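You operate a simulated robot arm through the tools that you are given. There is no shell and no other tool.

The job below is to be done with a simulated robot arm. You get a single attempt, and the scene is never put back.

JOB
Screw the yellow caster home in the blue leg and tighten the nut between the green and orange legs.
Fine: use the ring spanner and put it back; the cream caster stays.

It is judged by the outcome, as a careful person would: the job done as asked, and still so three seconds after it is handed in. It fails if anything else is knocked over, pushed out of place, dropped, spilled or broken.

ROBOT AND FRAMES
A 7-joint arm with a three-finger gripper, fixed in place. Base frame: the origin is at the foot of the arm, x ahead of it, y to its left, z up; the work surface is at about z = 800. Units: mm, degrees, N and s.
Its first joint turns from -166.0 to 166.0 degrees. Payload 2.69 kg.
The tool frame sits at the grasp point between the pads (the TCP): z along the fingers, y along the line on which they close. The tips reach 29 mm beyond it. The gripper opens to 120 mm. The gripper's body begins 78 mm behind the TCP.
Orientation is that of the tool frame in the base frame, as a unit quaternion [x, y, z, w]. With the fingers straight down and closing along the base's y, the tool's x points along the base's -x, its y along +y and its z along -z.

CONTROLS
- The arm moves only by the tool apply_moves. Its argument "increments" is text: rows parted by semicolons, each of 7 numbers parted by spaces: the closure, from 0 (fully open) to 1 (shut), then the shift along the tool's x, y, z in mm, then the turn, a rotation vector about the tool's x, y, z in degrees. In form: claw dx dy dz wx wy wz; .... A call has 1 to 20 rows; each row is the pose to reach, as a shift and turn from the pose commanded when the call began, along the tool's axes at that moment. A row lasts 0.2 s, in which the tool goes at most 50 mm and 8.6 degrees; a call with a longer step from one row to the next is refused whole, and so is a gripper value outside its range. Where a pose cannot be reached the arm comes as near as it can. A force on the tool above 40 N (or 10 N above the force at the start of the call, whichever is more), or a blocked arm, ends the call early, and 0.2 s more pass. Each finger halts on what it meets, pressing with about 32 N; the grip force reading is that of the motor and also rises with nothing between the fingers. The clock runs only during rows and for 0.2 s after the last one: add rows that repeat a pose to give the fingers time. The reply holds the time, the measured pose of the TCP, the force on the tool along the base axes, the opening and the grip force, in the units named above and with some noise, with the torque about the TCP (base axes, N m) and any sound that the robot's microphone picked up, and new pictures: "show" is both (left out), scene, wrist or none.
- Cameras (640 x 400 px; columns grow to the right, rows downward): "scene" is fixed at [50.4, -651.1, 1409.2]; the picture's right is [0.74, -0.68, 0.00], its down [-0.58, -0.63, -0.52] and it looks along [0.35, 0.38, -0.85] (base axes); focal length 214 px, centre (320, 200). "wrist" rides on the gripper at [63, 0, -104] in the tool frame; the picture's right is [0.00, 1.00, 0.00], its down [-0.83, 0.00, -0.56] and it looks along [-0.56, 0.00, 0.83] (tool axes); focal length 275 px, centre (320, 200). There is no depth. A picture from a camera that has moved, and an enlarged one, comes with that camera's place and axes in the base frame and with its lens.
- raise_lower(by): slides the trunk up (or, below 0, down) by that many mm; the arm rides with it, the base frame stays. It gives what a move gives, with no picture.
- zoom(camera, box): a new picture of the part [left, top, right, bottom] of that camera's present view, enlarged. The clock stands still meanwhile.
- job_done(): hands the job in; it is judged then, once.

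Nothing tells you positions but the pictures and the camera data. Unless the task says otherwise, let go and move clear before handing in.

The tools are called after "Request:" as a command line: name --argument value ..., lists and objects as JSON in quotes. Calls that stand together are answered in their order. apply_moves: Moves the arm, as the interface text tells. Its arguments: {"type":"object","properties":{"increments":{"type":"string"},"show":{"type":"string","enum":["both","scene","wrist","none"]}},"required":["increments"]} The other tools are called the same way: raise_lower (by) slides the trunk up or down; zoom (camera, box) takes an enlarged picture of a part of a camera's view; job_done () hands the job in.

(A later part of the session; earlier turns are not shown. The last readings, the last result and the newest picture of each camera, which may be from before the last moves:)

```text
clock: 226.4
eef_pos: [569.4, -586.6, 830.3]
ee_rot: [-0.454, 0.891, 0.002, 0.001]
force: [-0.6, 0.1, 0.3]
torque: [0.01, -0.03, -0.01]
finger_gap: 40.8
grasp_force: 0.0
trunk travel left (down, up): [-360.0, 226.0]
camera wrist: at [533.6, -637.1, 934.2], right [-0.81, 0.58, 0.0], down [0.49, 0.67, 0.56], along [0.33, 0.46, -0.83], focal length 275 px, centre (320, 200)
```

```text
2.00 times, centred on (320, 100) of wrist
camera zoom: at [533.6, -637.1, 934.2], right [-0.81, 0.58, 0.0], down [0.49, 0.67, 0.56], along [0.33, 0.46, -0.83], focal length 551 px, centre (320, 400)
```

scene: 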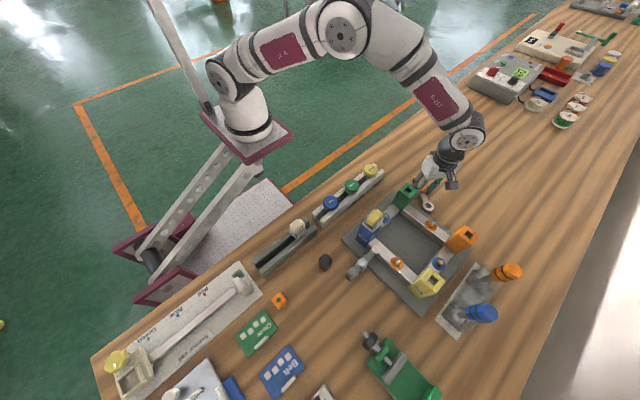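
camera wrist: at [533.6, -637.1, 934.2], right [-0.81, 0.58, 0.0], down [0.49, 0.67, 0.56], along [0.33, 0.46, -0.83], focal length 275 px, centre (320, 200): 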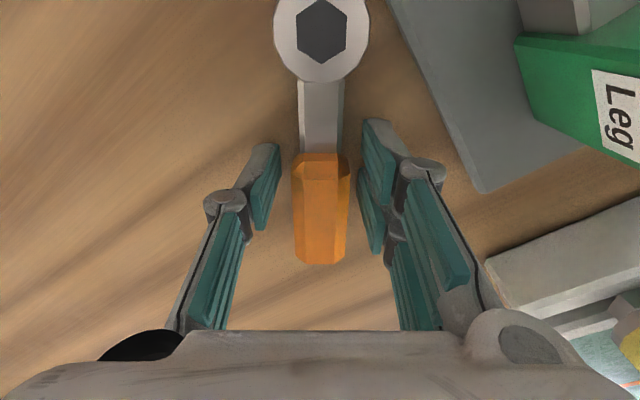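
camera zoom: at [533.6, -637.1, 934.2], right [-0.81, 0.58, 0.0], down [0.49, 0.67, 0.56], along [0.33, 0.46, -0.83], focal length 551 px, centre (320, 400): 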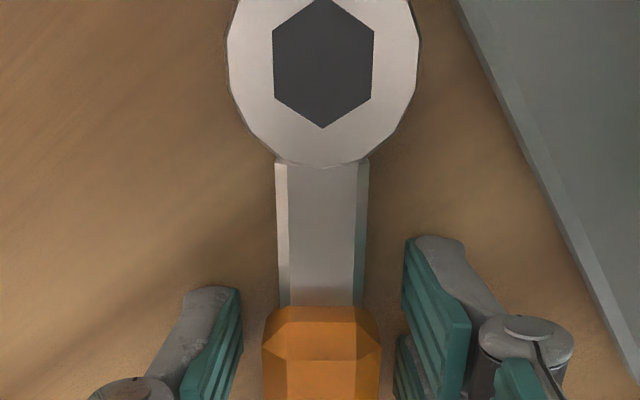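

The spanner lies flat. I'll regrip it deeper at r ≈ 61 mm and lift straight up.

Request:
apply_moves --increments "0.66 -3 0 0 0 0 0; 0.72 -3 0 0 0 0 0; 0.8 -3 0 0 0 0 0; 1 -3 0 0 0 0 0; 1 -3 0 0 0 0 0; 1 -3 0 0 0 0 0; 1 -3 0 -10 0 0 0; 1 -3 0 -40 0 0 0; 1 -3 0 -80 0 0 0; 1 -3 0 -120 0 0 0; 1 -3 0 -130 0 0 0; 1 -3 0 -130 0 0 0" --show "wrist"

Request:
zoom --camera "wrist" --box '[240, 0, 400, 200]'

Request:
zoom --camera "scene" --box '[420, 212, 444, 236]'

```text
clock: 229.0
eef_pos: [570.7, -583.7, 960.2]
ee_rot: [-0.453, 0.891, 0.002, 0.002]
force: [0.3, -0.7, -0.3]
torque: [0.0, -0.01, 0.03]
finger_gap: 27.5
grasp_force: 32.2
trunk travel left (down, up): [-360.0, 226.0]
camera wrist: at [534.4, -634.2, 1063.9], right [-0.81, 0.58, 0.0], down [0.49, 0.67, 0.56], along [0.33, 0.46, -0.83], focal length 275 px, centre (320, 200)
```

wrist: 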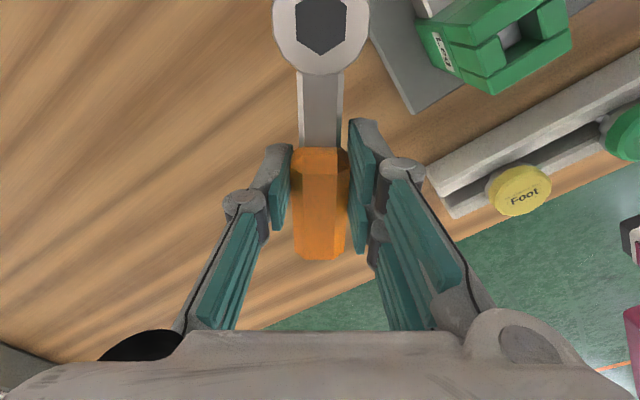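

```text
2.00 times, centred on (320, 100) of wrist
camera zoom: at [534.4, -634.2, 1063.9], right [-0.81, 0.58, 0.0], down [0.49, 0.67, 0.56], along [0.33, 0.46, -0.83], focal length 551 px, centre (320, 400)
```

zoom: 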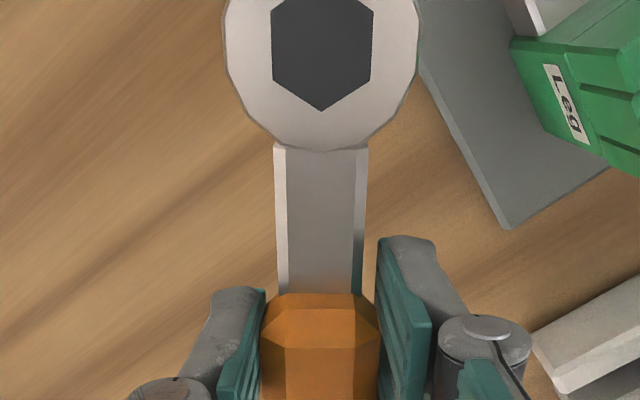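

```text
16.00 times, centred on (432, 224) of scene
camera zoom: at [50.4, -651.1, 1409.2], right [0.74, -0.68, 0.0], down [-0.58, -0.63, -0.52], along [0.35, 0.38, -0.85], focal length 3432 px, centre (-1472, -184)
```

zoom: 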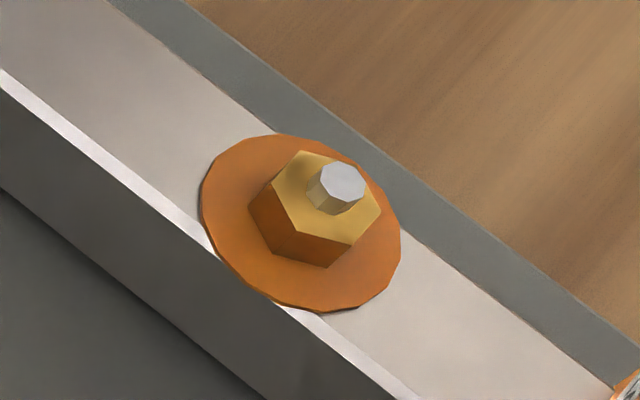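

Level and firm. I'll go back over the nut at θ = 54° and hover.

Request:
apply_moves --increments "1 27 12 0 0 0 0; 1 54 24 0 0 0 0; 1 79 34.8 0 0 0 0; 1 79 34.8 20 0 0 0; 1 79 34.8 40 0 0 0; 1 79 34.8 47 0 0 0; 1 79 34.8 47 0 0 0" --show "none"

Request:
zoom --camera "scene" --box '[418, 202, 448, 235]'

```text
clock: 230.6
eef_pos: [495.9, -626.8, 912.8]
ee_rot: [-0.453, 0.891, 0.002, 0.001]
force: [-0.2, -0.5, -1.1]
torque: [-0.03, 0.0, -0.03]
finger_gap: 27.6
grasp_force: 31.6
trunk travel left (down, up): [-360.0, 226.0]
```

```text
12.12 times, centred on (433, 218) of scene
camera zoom: at [50.4, -651.1, 1409.2], right [0.74, -0.68, 0.0], down [-0.58, -0.63, -0.52], along [0.35, 0.38, -0.85], focal length 2600 px, centre (-1050, -24)
```

zoom: 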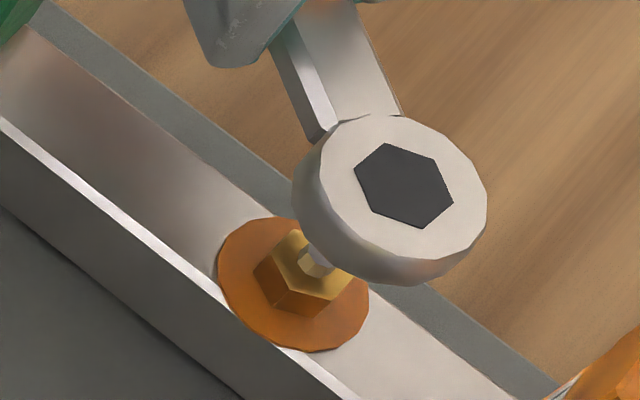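

Request:
apply_moves --increments "1 0.1 1.1 8 0 0 0; 1 0.1 1.1 18 0 0 0; 1 0.1 1.1 24 0 0 0; 1 0.1 1.1 24 0 0 0" --show "none"

Request:
zoom --camera "scene" --box '[418, 205, 448, 235]'

```text
clock: 231.6
eef_pos: [495.3, -626.0, 890.1]
ee_rot: [-0.454, 0.891, 0.003, 0.002]
force: [-0.1, 0.2, -0.8]
torque: [0.0, 0.0, -0.01]
finger_gap: 27.3
grasp_force: 32.0
trunk travel left (down, up): [-360.0, 226.0]
```

```text
13.33 times, centred on (433, 220) of scene
camera zoom: at [50.4, -651.1, 1409.2], right [0.74, -0.68, 0.0], down [-0.58, -0.63, -0.52], along [0.35, 0.38, -0.85], focal length 2860 px, centre (-1187, -67)
```

zoom: 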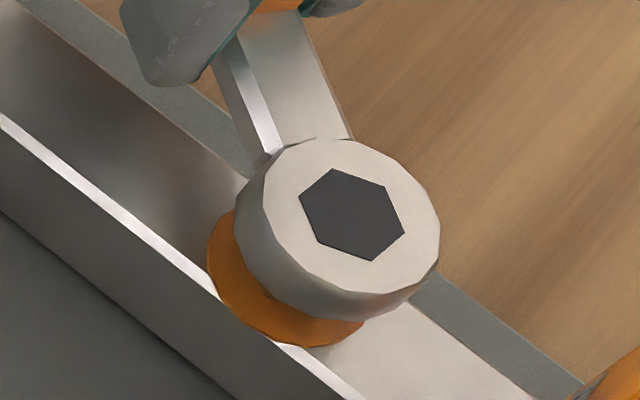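

Right on track. Lowering the last 12 mm.

Request:
apply_moves --increments "1 0 0 3 0 0 0; 1 0 0 6 0 0 0; 1 0 0 9 0 0 0; 1 0 0 11.5 0 0 0; 1 0 0 11.5 0 0 0" --show "none"

Request:
zoom --camera "scene" --box '[418, 205, 448, 235]'

```text
clock: 232.8
eef_pos: [496.4, -626.9, 878.5]
ee_rot: [-0.453, 0.892, 0.002, 0.003]
force: [1.1, -0.3, -0.9]
torque: [-0.03, 0.0, 0.02]
finger_gap: 27.3
grasp_force: 32.5
trunk travel left (down, up): [-360.0, 226.0]
```

```text
13.33 times, centred on (433, 220) of scene
camera zoom: at [50.4, -651.1, 1409.2], right [0.74, -0.68, 0.0], down [-0.58, -0.63, -0.52], along [0.35, 0.38, -0.85], focal length 2860 px, centre (-1187, -67)
```

zoom: 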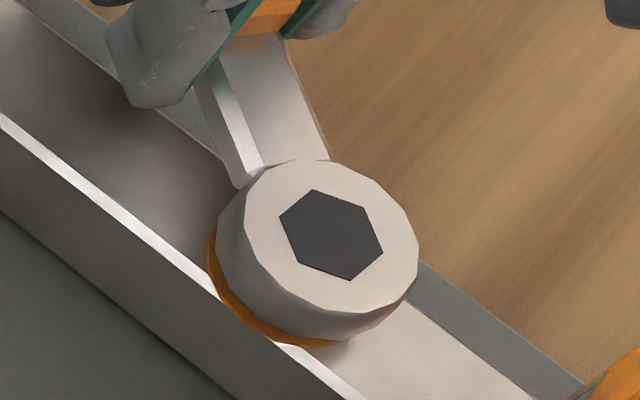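

Request:
apply_moves --increments "1 0 0 2 0 0 0; 1 0.67 -8.43 2 0 0 8; 1 2.5 -16.68 2 0 0 16; 1 5.46 -24.6 2 0 0 24; 1 9.5 -32.03 2 0 0 32; 1 14.53 -38.82 2 0 0 40; 1 14.53 -38.82 2 0 0 40" --show "none"

Request:
zoom --camera "scene" --box '[418, 205, 448, 235]'

```text
clock: 234.4
eef_pos: [518.5, -662.0, 873.8]
ee_rot: [-0.12, 0.993, 0.002, 0.001]
force: [-0.4, 2.0, -1.6]
torque: [0.01, 0.02, -0.08]
finger_gap: 27.5
grasp_force: 31.9
trunk travel left (down, up): [-360.0, 226.0]
```

```text
13.33 times, centred on (433, 220) of scene
camera zoom: at [50.4, -651.1, 1409.2], right [0.74, -0.68, 0.0], down [-0.58, -0.63, -0.52], along [0.35, 0.38, -0.85], focal length 2860 px, centre (-1187, -67)
```

zoom: 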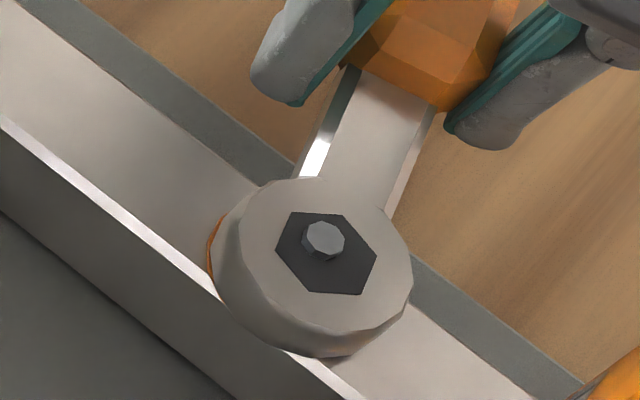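

The ring is deeper on the nut now. Continuing to θ ≈ -20° with a 1.5 mm centring nudge.

Request:
apply_moves --increments "1 0.3 -7 0 0 0 8; 1 2.1 -15.2 0 0 0 16; 1 5.1 -23.1 0 0 0 24; 1 9.1 -30.5 0 0 0 32; 1 10.3 -32.3 0 0 0 34; 1 10.3 -32.3 0 0 0 34" --show "none"

Request:
zoom --camera "scene" --box '[418, 205, 448, 235]'

```text
clock: 235.8
eef_pos: [516.2, -695.6, 875.2]
ee_rot: [0.175, 0.985, 0.003, 0.001]
force: [10.6, -2.0, -2.2]
torque: [-0.06, -0.29, -0.07]
finger_gap: 27.3
grasp_force: 31.8
trunk travel left (down, up): [-360.0, 226.0]
```

```text
13.33 times, centred on (433, 220) of scene
camera zoom: at [50.4, -651.1, 1409.2], right [0.74, -0.68, 0.0], down [-0.58, -0.63, -0.52], along [0.35, 0.38, -0.85], focal length 2860 px, centre (-1187, -67)
```

zoom: 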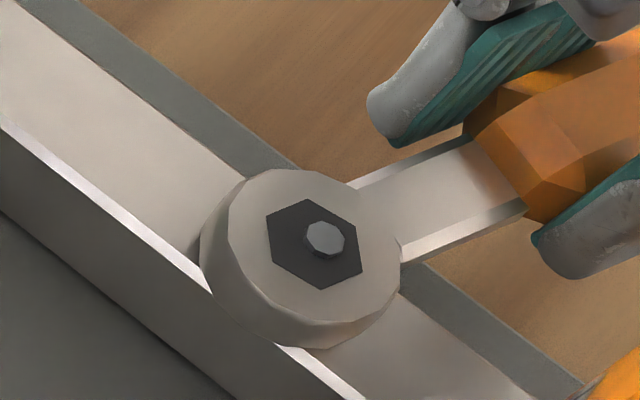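

Request:
apply_moves --increments "1 -0.8 0 0 0 0 0; 1 -0.8 0 -5 0 0 0; 1 -0.8 0 -15 0 0 0; 1 -0.8 0 -35 0 0 0; 1 -0.8 0 -65 0 0 0; 1 -0.8 0 -65 0 0 0" --show "none"

Request:
zoom --camera "scene" --box '[420, 212, 444, 236]'

```text
clock: 237.2
eef_pos: [515.3, -696.4, 940.2]
ee_rot: [0.175, 0.985, 0.003, 0.0]
force: [0.3, -0.3, -1.2]
torque: [-0.02, -0.02, 0.02]
finger_gap: 27.1
grasp_force: 32.2
trunk travel left (down, up): [-360.0, 226.0]
```

```text
16.00 times, centred on (432, 224) of scene
camera zoom: at [50.4, -651.1, 1409.2], right [0.74, -0.68, 0.0], down [-0.58, -0.63, -0.52], along [0.35, 0.38, -0.85], focal length 3432 px, centre (-1472, -184)
```

zoom: 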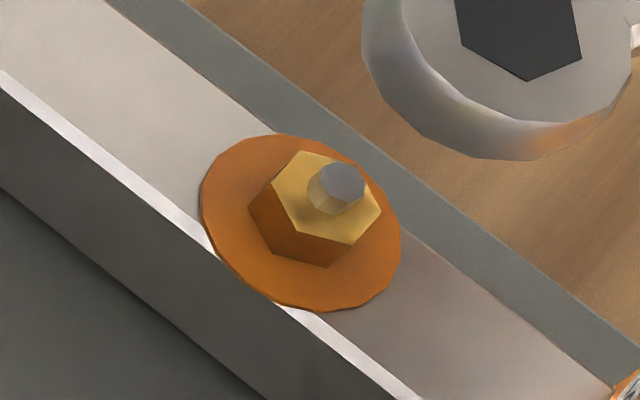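

The nut's orientation is identical after two different strokes, so it has stopped turning after about 75° of travel. To confirm it's tight rather than the ring missing it, I'll re-seat and swing in small steps, reading torque at each.

Request:
apply_moves --increments "1 1.3 8.4 0 0 0 -8; 1 3 16.7 0 0 0 -16; 1 5.8 24.7 0 0 0 -24; 1 9.7 32.2 0 0 0 -32; 1 14.6 39.1 0 0 0 -40; 1 20.4 45.2 0 0 0 -48; 1 27.1 50.5 0 0 0 -56; 1 34.3 54.8 0 0 0 -64; 1 42.2 58 0 0 0 -72; 1 44.2 58.7 0 0 0 -74; 1 44.2 58.7 27 0 0 -74; 1 44.2 58.7 27 0 0 -74" --show "none"

Request:
zoom --camera "scene" --box '[418, 202, 448, 235]'

```text
clock: 239.8
eef_pos: [495.4, -625.9, 914.2]
ee_rot: [-0.454, 0.891, 0.002, 0.002]
force: [-0.3, 0.0, -1.4]
torque: [-0.01, 0.0, 0.05]
finger_gap: 27.4
grasp_force: 32.0
trunk travel left (down, up): [-360.0, 226.0]
```

```text
12.12 times, centred on (433, 218) of scene
camera zoom: at [50.4, -651.1, 1409.2], right [0.74, -0.68, 0.0], down [-0.58, -0.63, -0.52], along [0.35, 0.38, -0.85], focal length 2600 px, centre (-1050, -24)
```

zoom: 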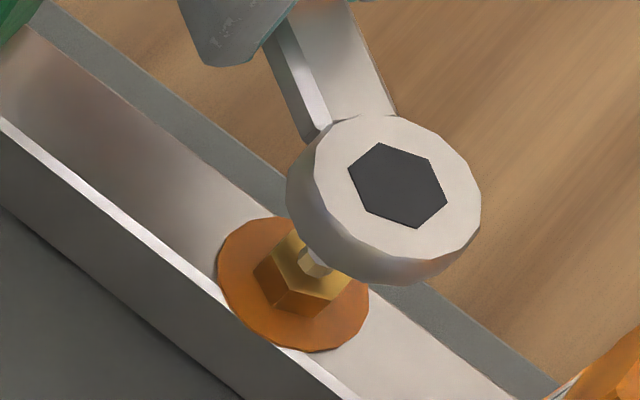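

Request:
apply_moves --increments "1 0 0 10 0 0 0; 1 0 0 20 0 0 0; 1 0 0 26 0 0 0; 1 0 0 30 0 0 0; 1 0 0 33 0 0 0; 1 0 0 36 0 0 0; 1 0 0 37.5 0 0 0; 1 0 0 37.5 0 0 0" --show "none"

Request:
zoom --camera "scene" --box '[418, 205, 448, 235]'

```text
clock: 241.6
eef_pos: [496.5, -624.3, 875.1]
ee_rot: [-0.454, 0.891, 0.002, 0.002]
force: [-0.5, -0.2, -2.2]
torque: [-0.02, 0.02, 0.01]
finger_gap: 27.4
grasp_force: 32.0
trunk travel left (down, up): [-360.0, 226.0]
```

```text
13.33 times, centred on (433, 220) of scene
camera zoom: at [50.4, -651.1, 1409.2], right [0.74, -0.68, 0.0], down [-0.58, -0.63, -0.52], along [0.35, 0.38, -0.85], focal length 2860 px, centre (-1187, -67)
```

zoom: 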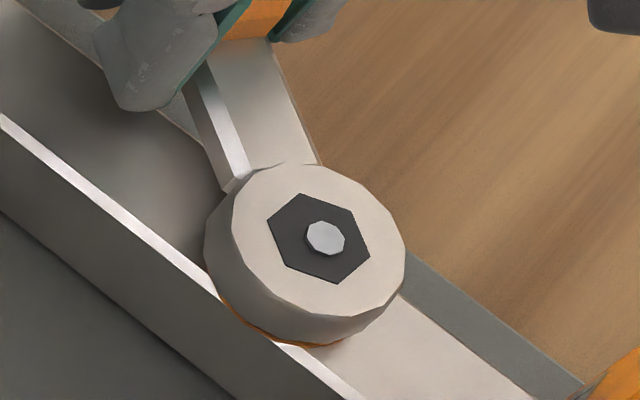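

Request:
apply_moves --increments "1 0.97 -0.7 0 0 0 0; 1 1.64 -9.1 0 0 0 8; 1 2.4 -13.3 0 0 0 12; 1 2.4 -13.3 0 0 0 12" --show "none"

Request:
apply_moves --increments "1 0.2 -4.2 0 0 0 4; 1 0.2 -4.2 0 0 0 4" --show "none"

Request:
apply_moves --increments "1 0.2 -4.2 0 0 0 4; 1 0.2 -4.2 0 0 0 4" --show "none"

Request:
apply_moves --increments "1 0.2 -4.2 0 0 0 4; 1 0.2 -4.2 0 0 0 4" --show "none"

Request:
apply_moves --increments "1 0.2 -4.2 0 0 0 4; 1 0.2 -4.2 0 0 0 4" --show "none"

Request:
zoom --camera "scene" --box '[418, 205, 448, 235]'

```text
clock: 242.6
eef_pos: [504.2, -633.4, 876.6]
ee_rot: [-0.357, 0.934, 0.002, 0.002]
force: [0.0, 1.2, -1.8]
torque: [0.03, -0.04, -0.01]
finger_gap: 27.3
grasp_force: 32.4
trunk travel left (down, up): [-360.0, 226.0]
```

```text
clock: 243.2
eef_pos: [507.9, -638.1, 875.5]
ee_rot: [-0.325, 0.946, 0.002, 0.001]
force: [0.0, 0.0, -1.1]
torque: [0.01, 0.0, 0.0]
finger_gap: 27.4
grasp_force: 32.2
trunk travel left (down, up): [-360.0, 226.0]
```

```text
clock: 243.8
eef_pos: [509.9, -640.9, 875.2]
ee_rot: [-0.292, 0.956, 0.002, 0.001]
force: [-0.3, -0.3, -1.1]
torque: [-0.02, 0.01, -0.02]
finger_gap: 27.5
grasp_force: 32.4
trunk travel left (down, up): [-360.0, 226.0]
```

```text
clock: 244.4
eef_pos: [511.6, -644.8, 873.9]
ee_rot: [-0.258, 0.966, 0.003, 0.002]
force: [0.1, 0.1, -0.9]
torque: [-0.02, 0.0, -0.03]
finger_gap: 27.4
grasp_force: 31.8
trunk travel left (down, up): [-360.0, 226.0]
```

```text
clock: 245.0
eef_pos: [513.4, -647.9, 875.8]
ee_rot: [-0.225, 0.974, 0.002, 0.001]
force: [-0.5, 0.0, -0.9]
torque: [0.03, 0.03, 0.0]
finger_gap: 27.2
grasp_force: 32.0
trunk travel left (down, up): [-360.0, 226.0]
```

```text
13.33 times, centred on (433, 220) of scene
camera zoom: at [50.4, -651.1, 1409.2], right [0.74, -0.68, 0.0], down [-0.58, -0.63, -0.52], along [0.35, 0.38, -0.85], focal length 2860 px, centre (-1187, -67)
```

zoom: 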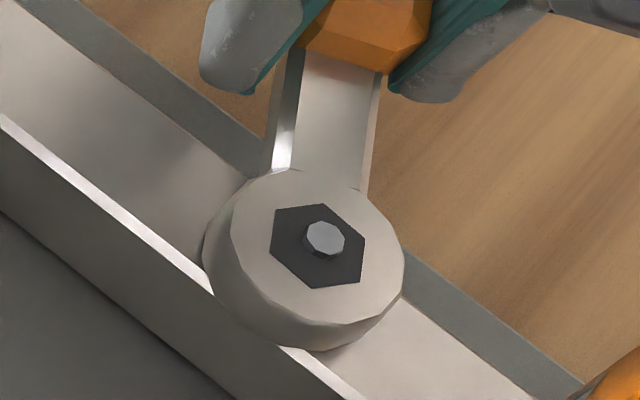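

Zero torque over 28°. I'll lift here and see whether the nut followed.

Request:
apply_moves --increments "1 0 0 -5 0 0 0; 1 0 0 -15 0 0 0; 1 0 0 -35 0 0 0; 1 0 0 -65 0 0 0; 1 0 0 -65 0 0 0" --show "none"

Request:
zoom --camera "scene" --box '[420, 212, 444, 236]'

```text
clock: 246.2
eef_pos: [515.6, -650.6, 939.4]
ee_rot: [-0.225, 0.974, 0.002, 0.002]
force: [-0.1, 0.2, -1.0]
torque: [0.01, -0.01, 0.01]
finger_gap: 27.6
grasp_force: 31.7
trunk travel left (down, up): [-360.0, 226.0]
```

```text
16.00 times, centred on (432, 224) of scene
camera zoom: at [50.4, -651.1, 1409.2], right [0.74, -0.68, 0.0], down [-0.58, -0.63, -0.52], along [0.35, 0.38, -0.85], focal length 3432 px, centre (-1472, -184)
```

zoom: 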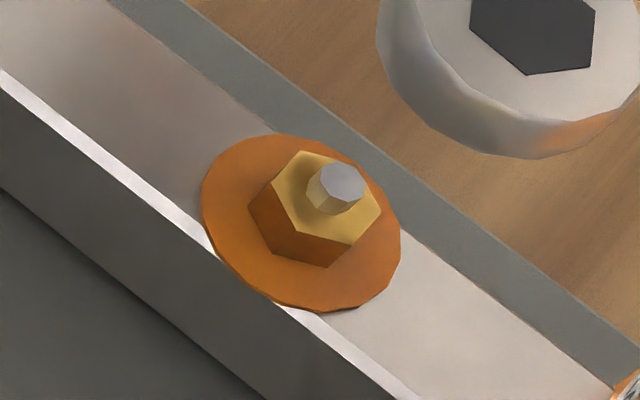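

The nut hasn't moved in the last strokes even though the ring was seated, whereas it followed the ring 1:1 in the first three, while there was some radial load. To tell "tight" from "not gripping", I'll engage once more at θ ≈ 57° with a deliberate radial preload and swing.

Request:
apply_moves --increments "1 0.5 8.4 0 0 0 -8; 1 2.2 16.7 0 0 0 -16; 1 5 24.7 0 0 0 -24; 1 8.4 31.3 0 0 0 -31; 1 8.4 31.3 15 0 0 -31; 1 8.4 31.3 27 0 0 -31; 1 8.4 31.3 27 0 0 -31" --show "none"

Request:
zoom --camera "scene" --box '[418, 202, 448, 235]'

```text
clock: 247.8
eef_pos: [495.7, -624.2, 915.4]
ee_rot: [-0.476, 0.879, 0.002, 0.002]
force: [-0.2, 0.4, -0.9]
torque: [-0.03, 0.02, 0.0]
finger_gap: 27.5
grasp_force: 32.1
trunk travel left (down, up): [-360.0, 226.0]
```

```text
12.12 times, centred on (433, 218) of scene
camera zoom: at [50.4, -651.1, 1409.2], right [0.74, -0.68, 0.0], down [-0.58, -0.63, -0.52], along [0.35, 0.38, -0.85], focal length 2600 px, centre (-1050, -24)
```

zoom: 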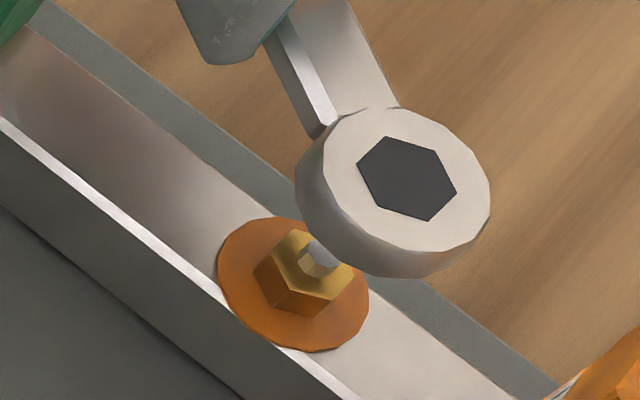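

Request:
apply_moves --increments "1 1.1 1.2 10 0 0 0; 1 1.1 1.2 20 0 0 0; 1 1.1 1.2 26 0 0 0; 1 1.1 1.2 30 0 0 0; 1 1.1 1.2 33.5 0 0 0; 1 1.1 1.2 36.5 0 0 0; 1 1.1 1.2 38.5 0 0 0; 1 1.1 1.2 38.5 0 0 0" --show "none"

Request:
zoom --camera "scene" --box '[418, 205, 448, 235]'

```text
clock: 249.6
eef_pos: [491.7, -623.0, 876.0]
ee_rot: [-0.476, 0.88, 0.002, 0.001]
force: [-0.4, 1.0, -1.2]
torque: [-0.01, -0.02, 0.02]
finger_gap: 27.4
grasp_force: 31.7
trunk travel left (down, up): [-360.0, 226.0]
```

```text
13.33 times, centred on (433, 220) of scene
camera zoom: at [50.4, -651.1, 1409.2], right [0.74, -0.68, 0.0], down [-0.58, -0.63, -0.52], along [0.35, 0.38, -0.85], focal length 2860 px, centre (-1187, -67)
```

zoom: 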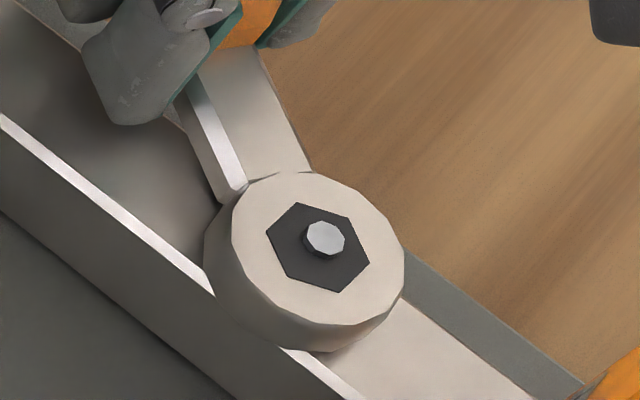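

Request:
apply_moves --increments "1 -1.5 0 0 0 0 0; 1 -3 0 0 0 0 0; 1 -3 0 0 0 0 0" --show "none"

```text
clock: 250.4
eef_pos: [493.0, -621.2, 875.0]
ee_rot: [-0.476, 0.879, 0.001, 0.002]
force: [-0.8, -2.4, -1.2]
torque: [-0.02, 0.02, 0.03]
finger_gap: 27.4
grasp_force: 32.1
trunk travel left (down, up): [-360.0, 226.0]
```

Request:
apply_moves --increments "1 -1 0 0 0 0 0; 1 -1 0 0 0 0 0" --show "none"

Request:
apply_moves --increments "1 0.67 -8.43 0 0 0 8; 1 0.67 -8.43 0 0 0 8" --show "none"

Request:
apply_moves --increments "1 0.67 -8.43 0 0 0 8; 1 0.67 -8.43 0 0 0 8" --show "none"

Request:
apply_moves --increments "1 0.67 -8.43 0 0 0 8; 1 0.67 -8.43 0 0 0 8" --show "none"

Request:
zoom --camera "scene" --box '[418, 205, 448, 235]'

```text
clock: 251.0
eef_pos: [492.4, -622.0, 876.4]
ee_rot: [-0.477, 0.879, 0.002, 0.001]
force: [-4.0, -8.8, -2.4]
torque: [-0.13, 0.06, 0.1]
finger_gap: 27.4
grasp_force: 32.3
trunk travel left (down, up): [-360.0, 226.0]
```

```text
clock: 251.6
eef_pos: [500.6, -626.8, 876.8]
ee_rot: [-0.414, 0.91, 0.003, 0.002]
force: [-4.9, -9.5, -0.3]
torque: [-0.26, 0.15, 0.17]
finger_gap: 27.7
grasp_force: 32.1
trunk travel left (down, up): [-360.0, 226.0]
```

```text
clock: 252.2
eef_pos: [505.5, -632.8, 874.9]
ee_rot: [-0.35, 0.937, 0.002, 0.002]
force: [-4.1, -8.0, -1.7]
torque: [-0.2, 0.1, 0.17]
finger_gap: 27.4
grasp_force: 32.1
trunk travel left (down, up): [-360.0, 226.0]
```

```text
clock: 252.8
eef_pos: [511.9, -638.2, 875.5]
ee_rot: [-0.284, 0.959, 0.002, 0.001]
force: [-5.2, -10.4, -3.4]
torque: [-0.22, -0.02, 0.37]
finger_gap: 27.4
grasp_force: 31.5
trunk travel left (down, up): [-360.0, 226.0]
```

```text
13.33 times, centred on (433, 220) of scene
camera zoom: at [50.4, -651.1, 1409.2], right [0.74, -0.68, 0.0], down [-0.58, -0.63, -0.52], along [0.35, 0.38, -0.85], focal length 2860 px, centre (-1187, -67)
```

zoom: 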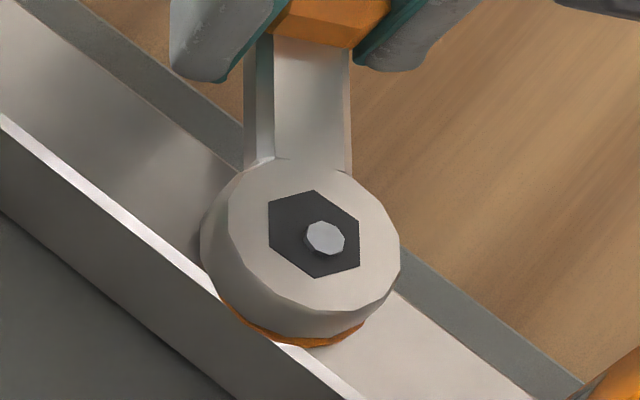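

Request:
apply_moves --increments "1 1.5 0 0 0 0 0; 1 1.5 0 -5 0 0 0; 1 1.5 0 -15 0 0 0; 1 1.5 0 -35 0 0 0; 1 1.5 0 -65 0 0 0; 1 1.5 0 -65 0 0 0" --show "none"

Request:
zoom --camera "scene" --box '[420, 212, 444, 236]'

```text
clock: 254.2
eef_pos: [511.6, -638.1, 942.1]
ee_rot: [-0.283, 0.959, 0.004, 0.002]
force: [0.2, 0.2, -0.6]
torque: [0.01, 0.03, 0.01]
finger_gap: 27.3
grasp_force: 32.1
trunk travel left (down, up): [-360.0, 226.0]
```

```text
16.00 times, centred on (432, 224) of scene
camera zoom: at [50.4, -651.1, 1409.2], right [0.74, -0.68, 0.0], down [-0.58, -0.63, -0.52], along [0.35, 0.38, -0.85], focal length 3432 px, centre (-1472, -184)
```

zoom: 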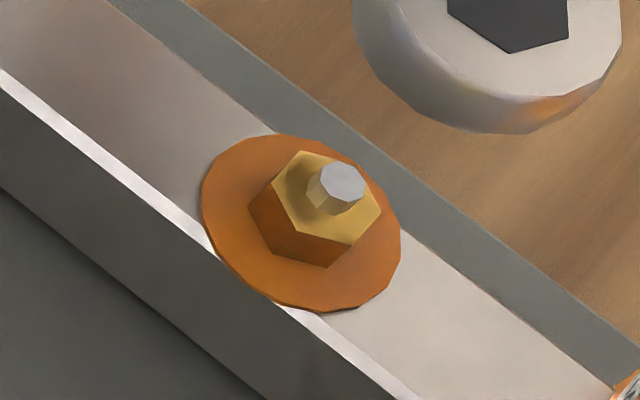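

Same orientation again, so the nut no longer turns clockwise. To be sure this is a true stop and the ring really drives it, I'll seat at θ ≈ -3°, turn back 10° counter-clockwise, check that it follows, and then re-tighten to the stop.

Request:
apply_moves --increments "1 0.67 -8.43 0 0 0 8; 1 2.5 -16.68 0 0 0 16; 1 5.46 -24.6 0 0 0 24; 1 9.5 -32.03 0 0 0 32; 1 11.9 -35.5 10 0 0 36; 1 11.9 -35.5 27 0 0 36; 1 11.9 -35.5 27 0 0 36" --show "none"

Request:
zoom --camera "scene" --box '[418, 202, 448, 235]'

```text
clock: 255.8
eef_pos: [521.1, -675.8, 913.4]
ee_rot: [0.027, 1.0, 0.002, 0.001]
force: [-1.0, 0.2, -0.9]
torque: [0.0, 0.02, 0.0]
finger_gap: 27.6
grasp_force: 32.4
trunk travel left (down, up): [-360.0, 226.0]
```

```text
12.12 times, centred on (433, 218) of scene
camera zoom: at [50.4, -651.1, 1409.2], right [0.74, -0.68, 0.0], down [-0.58, -0.63, -0.52], along [0.35, 0.38, -0.85], focal length 2600 px, centre (-1050, -24)
```

zoom: 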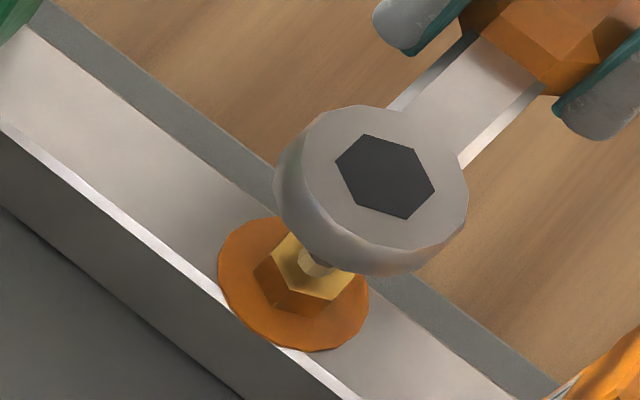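

Request:
apply_moves --increments "1 -0.5 -4 8 0 0 0; 1 -0.5 -4 18 0 0 0; 1 -0.5 -4 24 0 0 0; 1 -0.5 -4 24 0 0 0" --show "none"

Request:
zoom --camera "scene" --box '[418, 205, 448, 235]'

```text
clock: 256.8
eef_pos: [520.4, -678.4, 888.1]
ee_rot: [0.027, 1.0, 0.003, 0.002]
force: [0.2, 1.3, -1.9]
torque: [-0.01, 0.01, 0.01]
finger_gap: 27.5
grasp_force: 32.0
trunk travel left (down, up): [-360.0, 226.0]
```

```text
13.33 times, centred on (433, 220) of scene
camera zoom: at [50.4, -651.1, 1409.2], right [0.74, -0.68, 0.0], down [-0.58, -0.63, -0.52], along [0.35, 0.38, -0.85], focal length 2860 px, centre (-1187, -67)
```

zoom: 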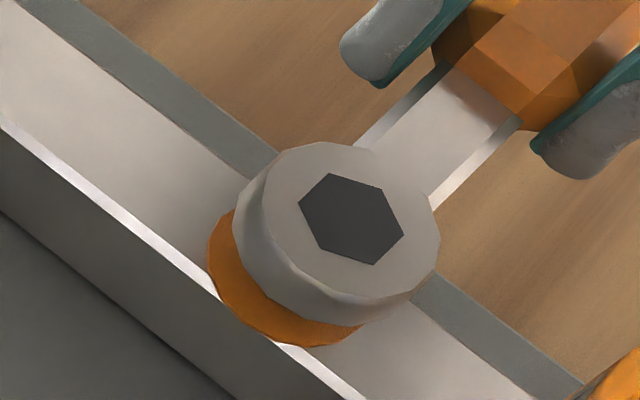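

Request:
apply_moves --increments "1 0 0.2 3 0 0 0; 1 0 0.2 6 0 0 0; 1 0 0.2 9 0 0 0; 1 0 0.2 12 0 0 0; 1 0 0.2 12 0 0 0" --show "none"

Request:
zoom --camera "scene" --box '[418, 205, 448, 235]'

```text
clock: 258.0
eef_pos: [520.4, -679.9, 876.9]
ee_rot: [0.026, 1.0, 0.003, 0.001]
force: [5.2, 2.4, -0.2]
torque: [0.03, 0.0, -0.2]
finger_gap: 27.3
grasp_force: 32.4
trunk travel left (down, up): [-360.0, 226.0]
```

```text
13.33 times, centred on (433, 220) of scene
camera zoom: at [50.4, -651.1, 1409.2], right [0.74, -0.68, 0.0], down [-0.58, -0.63, -0.52], along [0.35, 0.38, -0.85], focal length 2860 px, centre (-1187, -67)
```

zoom: 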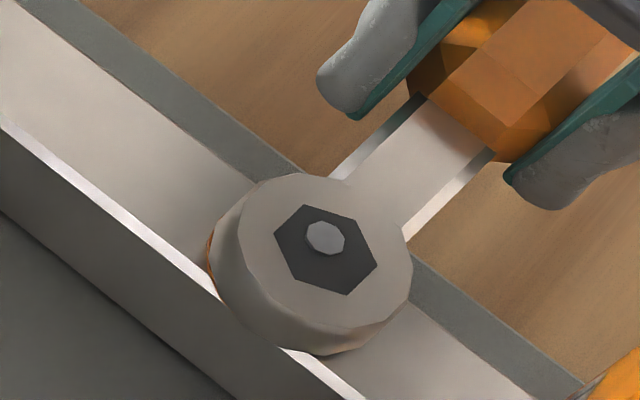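

Request:
apply_moves --increments "1 0.67 -8.43 0 0 0 8; 1 1.44 -12.6 0 0 0 12; 1 1.44 -12.6 0 0 0 12" --show "none"

Request:
apply_moves --increments "1 0.2 -4.2 0 0 0 4; 1 0.2 -4.2 0 0 0 4" --show "none"

Request:
zoom --camera "scene" --box '[418, 205, 448, 235]'

```text
clock: 258.8
eef_pos: [517.0, -691.5, 876.7]
ee_rot: [0.131, 0.991, 0.003, 0.0]
force: [1.0, 7.8, -2.5]
torque: [0.06, -0.07, -0.41]
finger_gap: 27.6
grasp_force: 31.8
trunk travel left (down, up): [-360.0, 226.0]
```

```text
clock: 259.4
eef_pos: [516.9, -696.9, 876.4]
ee_rot: [0.165, 0.986, 0.002, 0.001]
force: [0.9, 9.2, 0.2]
torque: [0.22, 0.03, -0.48]
finger_gap: 27.3
grasp_force: 31.7
trunk travel left (down, up): [-360.0, 226.0]
```

```text
13.33 times, centred on (433, 220) of scene
camera zoom: at [50.4, -651.1, 1409.2], right [0.74, -0.68, 0.0], down [-0.58, -0.63, -0.52], along [0.35, 0.38, -0.85], focal length 2860 px, centre (-1187, -67)
```

zoom: 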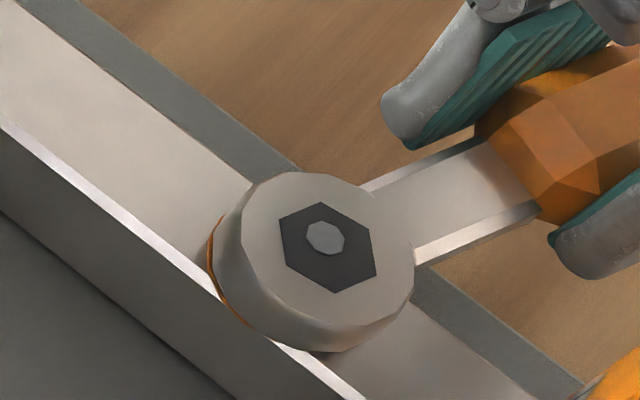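

There's only a small side contact and no torque from the nut. Now the check in the other direction: 10° counter-clockwise, then lift and look.

Request:
apply_moves --increments "1 0.6 5.8 0 0 0 -5; 1 1.08 11.3 0 0 0 -10; 1 1.08 11.3 0 0 0 -10" --show "none"

Request:
apply_moves --increments "1 0 0 -5 0 0 0; 1 0 0 -15 0 0 0; 1 0 0 -35 0 0 0; 1 0 0 -65 0 0 0; 1 0 0 -65 0 0 0" --show "none"

Request:
zoom --camera "scene" --box '[420, 212, 444, 236]'

```text
clock: 260.2
eef_pos: [519.5, -686.7, 876.8]
ee_rot: [0.078, 0.997, 0.003, 0.0]
force: [0.5, 1.1, -0.8]
torque: [0.04, 0.02, -0.01]
finger_gap: 27.3
grasp_force: 31.9
trunk travel left (down, up): [-360.0, 226.0]
```

```text
clock: 261.4
eef_pos: [518.4, -685.0, 943.6]
ee_rot: [0.079, 0.997, 0.003, 0.0]
force: [1.3, -0.3, -1.5]
torque: [-0.01, -0.01, 0.02]
finger_gap: 27.4
grasp_force: 32.2
trunk travel left (down, up): [-360.0, 226.0]
```

```text
16.00 times, centred on (432, 224) of scene
camera zoom: at [50.4, -651.1, 1409.2], right [0.74, -0.68, 0.0], down [-0.58, -0.63, -0.52], along [0.35, 0.38, -0.85], focal length 3432 px, centre (-1472, -184)
```

zoom: 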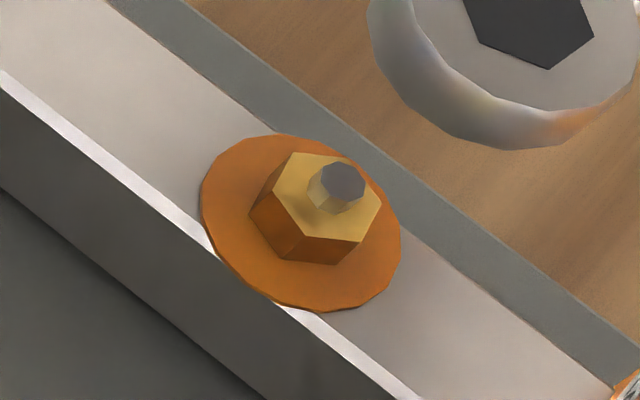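

The nut followed the 10° counter-clockwise turn but wouldn't go further clockwise before, so it had reached its tight stop. Now I'll seat at θ ≈ 7° and turn clockwise to bring it back to the stop.

Request:
apply_moves --increments "1 0.5 8.4 0 0 0 -8; 1 2.2 16.7 0 0 0 -16; 1 2.2 16.7 27 0 0 -16; 1 2.2 16.7 40 0 0 -16; 1 2.2 16.7 50 0 0 -16; 1 2.2 16.7 50 0 0 -16" --show "none"

Request:
zoom --camera "scene" --box '[418, 205, 448, 235]'

```text
clock: 262.8
eef_pos: [518.6, -669.0, 891.8]
ee_rot: [-0.06, 0.998, 0.003, 0.001]
force: [1.8, 0.2, -1.2]
torque: [-0.01, -0.01, 0.01]
finger_gap: 27.2
grasp_force: 31.6
trunk travel left (down, up): [-360.0, 226.0]
```

```text
13.33 times, centred on (433, 220) of scene
camera zoom: at [50.4, -651.1, 1409.2], right [0.74, -0.68, 0.0], down [-0.58, -0.63, -0.52], along [0.35, 0.38, -0.85], focal length 2860 px, centre (-1187, -67)
```

zoom: 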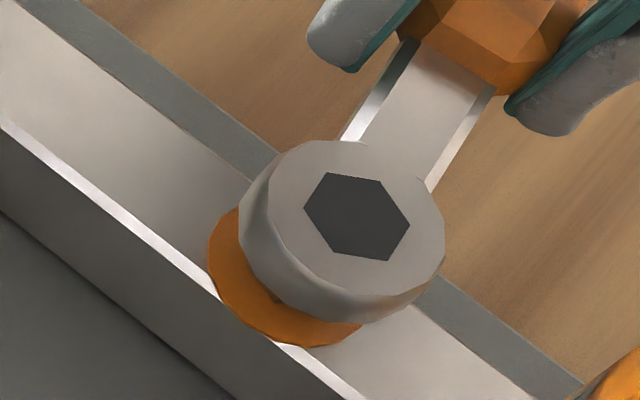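

Request:
apply_moves --increments "1 -1.2 0.6 4 0 0 0; 1 -1.2 0.6 8 0 0 0; 1 -1.2 0.6 12 0 0 0; 1 -1.2 0.6 15 0 0 0; 1 -1.2 0.6 15 0 0 0" --show "none"

Request:
zoom --camera "scene" --box '[418, 205, 448, 235]'

```text
clock: 264.0
eef_pos: [520.7, -669.6, 876.5]
ee_rot: [-0.06, 0.998, 0.004, 0.0]
force: [-0.5, -0.5, -0.8]
torque: [0.03, -0.02, 0.02]
finger_gap: 27.4
grasp_force: 32.2
trunk travel left (down, up): [-360.0, 226.0]
```

```text
13.33 times, centred on (433, 220) of scene
camera zoom: at [50.4, -651.1, 1409.2], right [0.74, -0.68, 0.0], down [-0.58, -0.63, -0.52], along [0.35, 0.38, -0.85], focal length 2860 px, centre (-1187, -67)
```

zoom: 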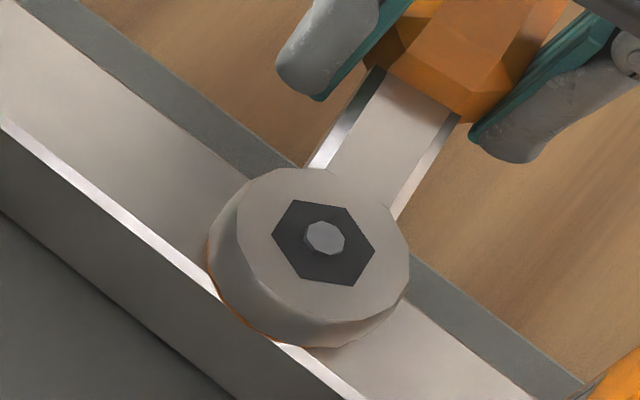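

Seated and centred. Now clockwise 26°.

Request:
apply_moves --increments "1 0.67 -8.43 0 0 0 8; 1 2.5 -16.68 0 0 0 16; 1 5.46 -24.6 0 0 0 24; 1 6.4 -26.5 0 0 0 26; 1 6.4 -26.5 0 0 0 26" --show "none"

Request:
zoom --camera "scene" --box '[418, 205, 448, 235]'

Request:
apply_moves --increments "1 0 0 -5 0 0 0; 1 0 0 -15 0 0 0; 1 0 0 -35 0 0 0; 1 0 0 -65 0 0 0; 1 0 0 -65 0 0 0" --show "none"

Request:
zoom --camera "scene" --box '[420, 212, 444, 236]'

```text
clock: 265.2
eef_pos: [516.9, -694.5, 876.4]
ee_rot: [0.166, 0.986, 0.002, 0.001]
force: [-0.8, -0.2, -1.5]
torque: [-0.01, 0.0, 0.01]
finger_gap: 27.4
grasp_force: 32.5
trunk travel left (down, up): [-360.0, 226.0]
```

```text
13.33 times, centred on (433, 220) of scene
camera zoom: at [50.4, -651.1, 1409.2], right [0.74, -0.68, 0.0], down [-0.58, -0.63, -0.52], along [0.35, 0.38, -0.85], focal length 2860 px, centre (-1187, -67)
```

zoom: 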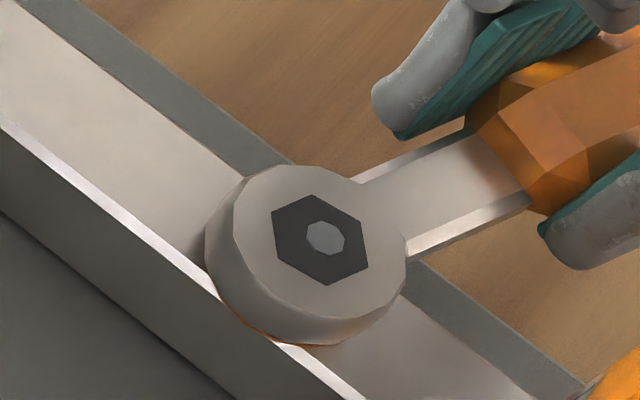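

```text
clock: 266.4
eef_pos: [517.3, -697.2, 940.1]
ee_rot: [0.166, 0.986, 0.003, -0.001]
force: [-0.7, -0.1, -1.2]
torque: [-0.03, 0.0, 0.0]
finger_gap: 27.4
grasp_force: 31.7
trunk travel left (down, up): [-360.0, 226.0]
```

```text
16.00 times, centred on (432, 224) of scene
camera zoom: at [50.4, -651.1, 1409.2], right [0.74, -0.68, 0.0], down [-0.58, -0.63, -0.52], along [0.35, 0.38, -0.85], focal length 3432 px, centre (-1472, -184)
```

zoom: 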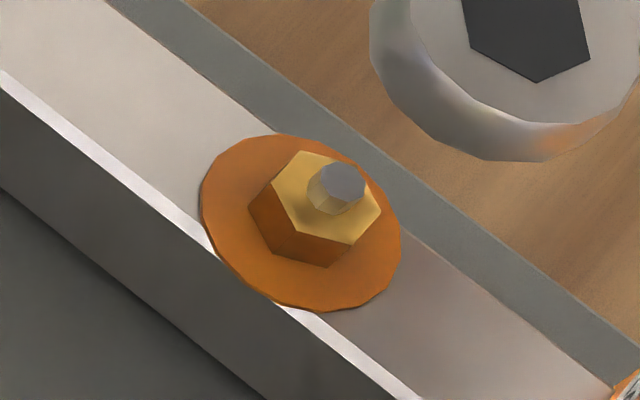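

The nut is back at exactly the same orientation, which confirms a hard stop: it is tight. Now I'll carry the spanner back high over the frame to its original spot at yaw 90.

Request:
apply_moves --increments "1 20 -6 -15 0 0 3; 1 50 -15 -25 0 0 8; 1 85 -26 -28 0 0 14; 1 120 -37 -28 0 0 20; 1 157 -48 -28 0 0 26; 1 195 -59 -28 0 0 33; 1 233 -71 -28 0 0 40; 1 270 -82 -28 0 0 47; 1 308 -94 -28 0 0 54; 1 345 -105 -28 0 0 61; 1 383 -117 -28 0 0 67; 1 410 -125 -28 0 0 70.7; 1 423 -128.8 -28 0 0 70.7; 1 423 -128.8 -28 0 0 70.7"

Request:
zoom --camera "wrist" --box '[240, 0, 400, 200]'

```text
clock: 269.4
eef_pos: [76.4, -680.9, 970.1]
ee_rot: [0.706, 0.708, 0.003, -0.002]
force: [-0.3, 0.1, -0.7]
torque: [0.0, 0.01, -0.04]
finger_gap: 27.3
grasp_force: 32.2
trunk travel left (down, up): [-360.0, 226.0]
camera wrist: at [75.5, -617.2, 1074.7], right [1.0, 0.01, 0.0], down [0.01, -0.83, 0.55], along [0.01, -0.55, -0.83], focal length 275 px, centre (320, 200)
```

scene: 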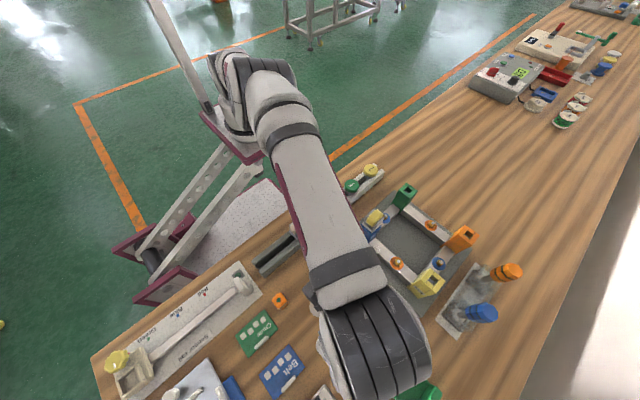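
wrist: 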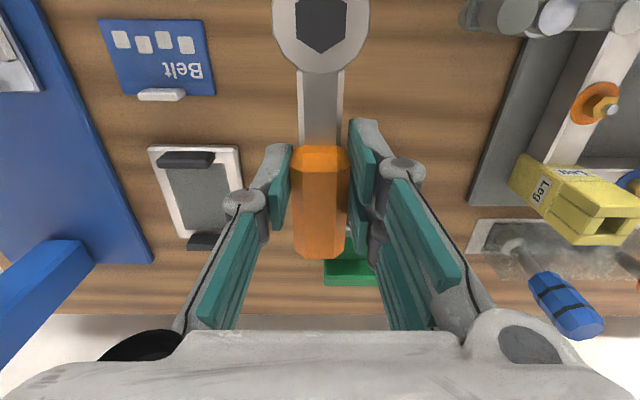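

```text
2.00 times, centred on (320, 100) of wrist
camera zoom: at [75.5, -617.2, 1074.7], right [1.0, 0.01, 0.0], down [0.01, -0.83, 0.55], along [0.01, -0.55, -0.83], focal length 551 px, centre (320, 400)
```

zoom: 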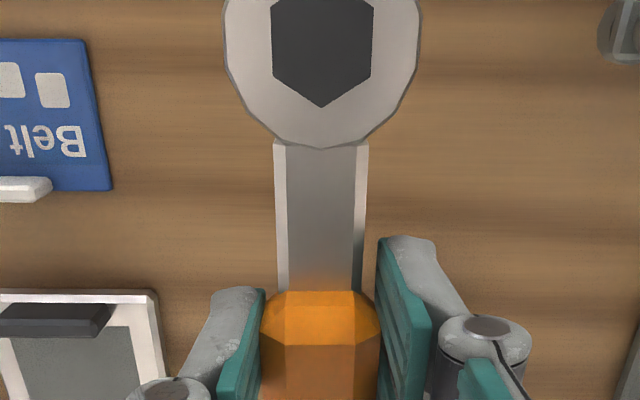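

Back over its spot and level. I'll lower gently to the table.

Request:
apply_moves --increments "1 0 -0.7 30 0 0 0; 1 0 -0.7 65 0 0 0; 1 0 -0.7 95 0 0 0; 1 0 -0.7 115 0 0 0; 1 0 -0.7 127 0 0 0; 1 0 -0.7 133 0 0 0; 1 0 -0.7 137 0 0 0; 1 0 -0.7 137 0 0 0"

Request:
zoom --camera "wrist" --box '[240, 0, 400, 200]'

```text
clock: 271.2
eef_pos: [73.8, -678.7, 831.9]
ee_rot: [0.706, 0.709, 0.002, -0.001]
force: [-0.2, 0.2, -1.4]
torque: [-0.01, -0.01, -0.07]
finger_gap: 27.6
grasp_force: 31.8
trunk travel left (down, up): [-360.0, 226.0]
camera wrist: at [73.8, -615.3, 937.5], right [1.0, 0.01, 0.0], down [0.01, -0.83, 0.55], along [0.01, -0.55, -0.83], focal length 275 px, centre (320, 200)
```

scene: 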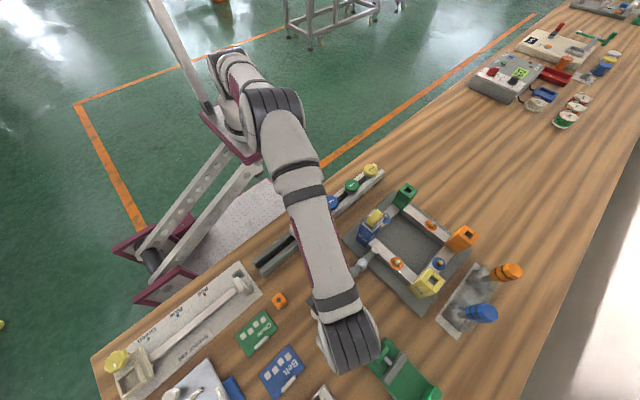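
wrist: 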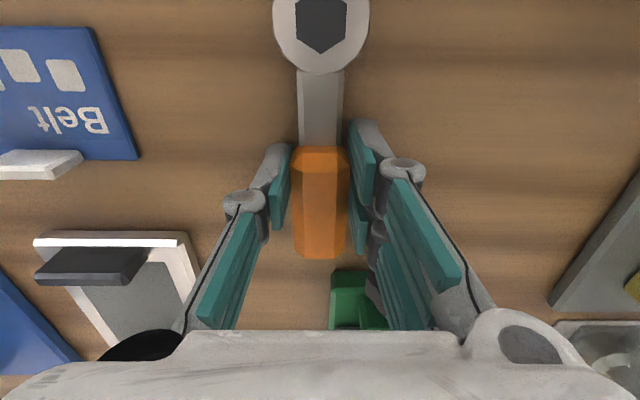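

```text
2.00 times, centred on (320, 100) of wrist
camera zoom: at [73.8, -615.3, 937.5], right [1.0, 0.01, 0.0], down [0.01, -0.83, 0.55], along [0.01, -0.55, -0.83], focal length 551 px, centre (320, 400)
```

zoom: 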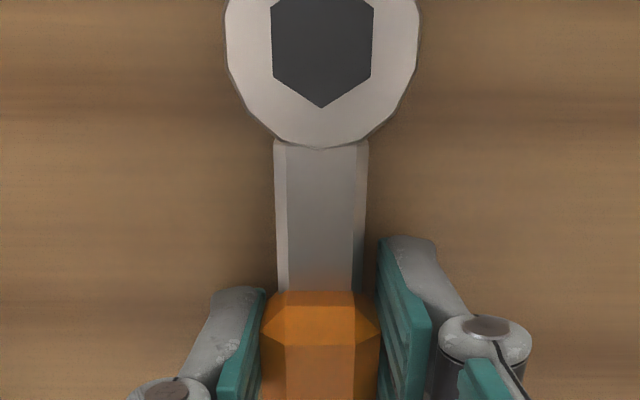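

By the eef reading and the table features, it should go about (+1.3, -2.6) mm. I'll adjust while it's just clear of the surface, then set it down and release.

Request:
apply_moves --increments "1 -1.3 0.7 0 0 0 0; 1 -2.6 1.4 0 0 0 0; 1 -2.6 1.4 1 0 0 0; 1 -2.6 1.4 1.8 0 0 0; 1 -2.6 1.4 1.8 0 0 0" --show "none"

```text
clock: 272.4
eef_pos: [75.7, -679.6, 832.1]
ee_rot: [0.706, 0.709, 0.002, -0.001]
force: [-0.3, 1.3, 7.4]
torque: [-0.41, -0.01, 0.0]
finger_gap: 27.5
grasp_force: 32.5
trunk travel left (down, up): [-360.0, 226.0]
```

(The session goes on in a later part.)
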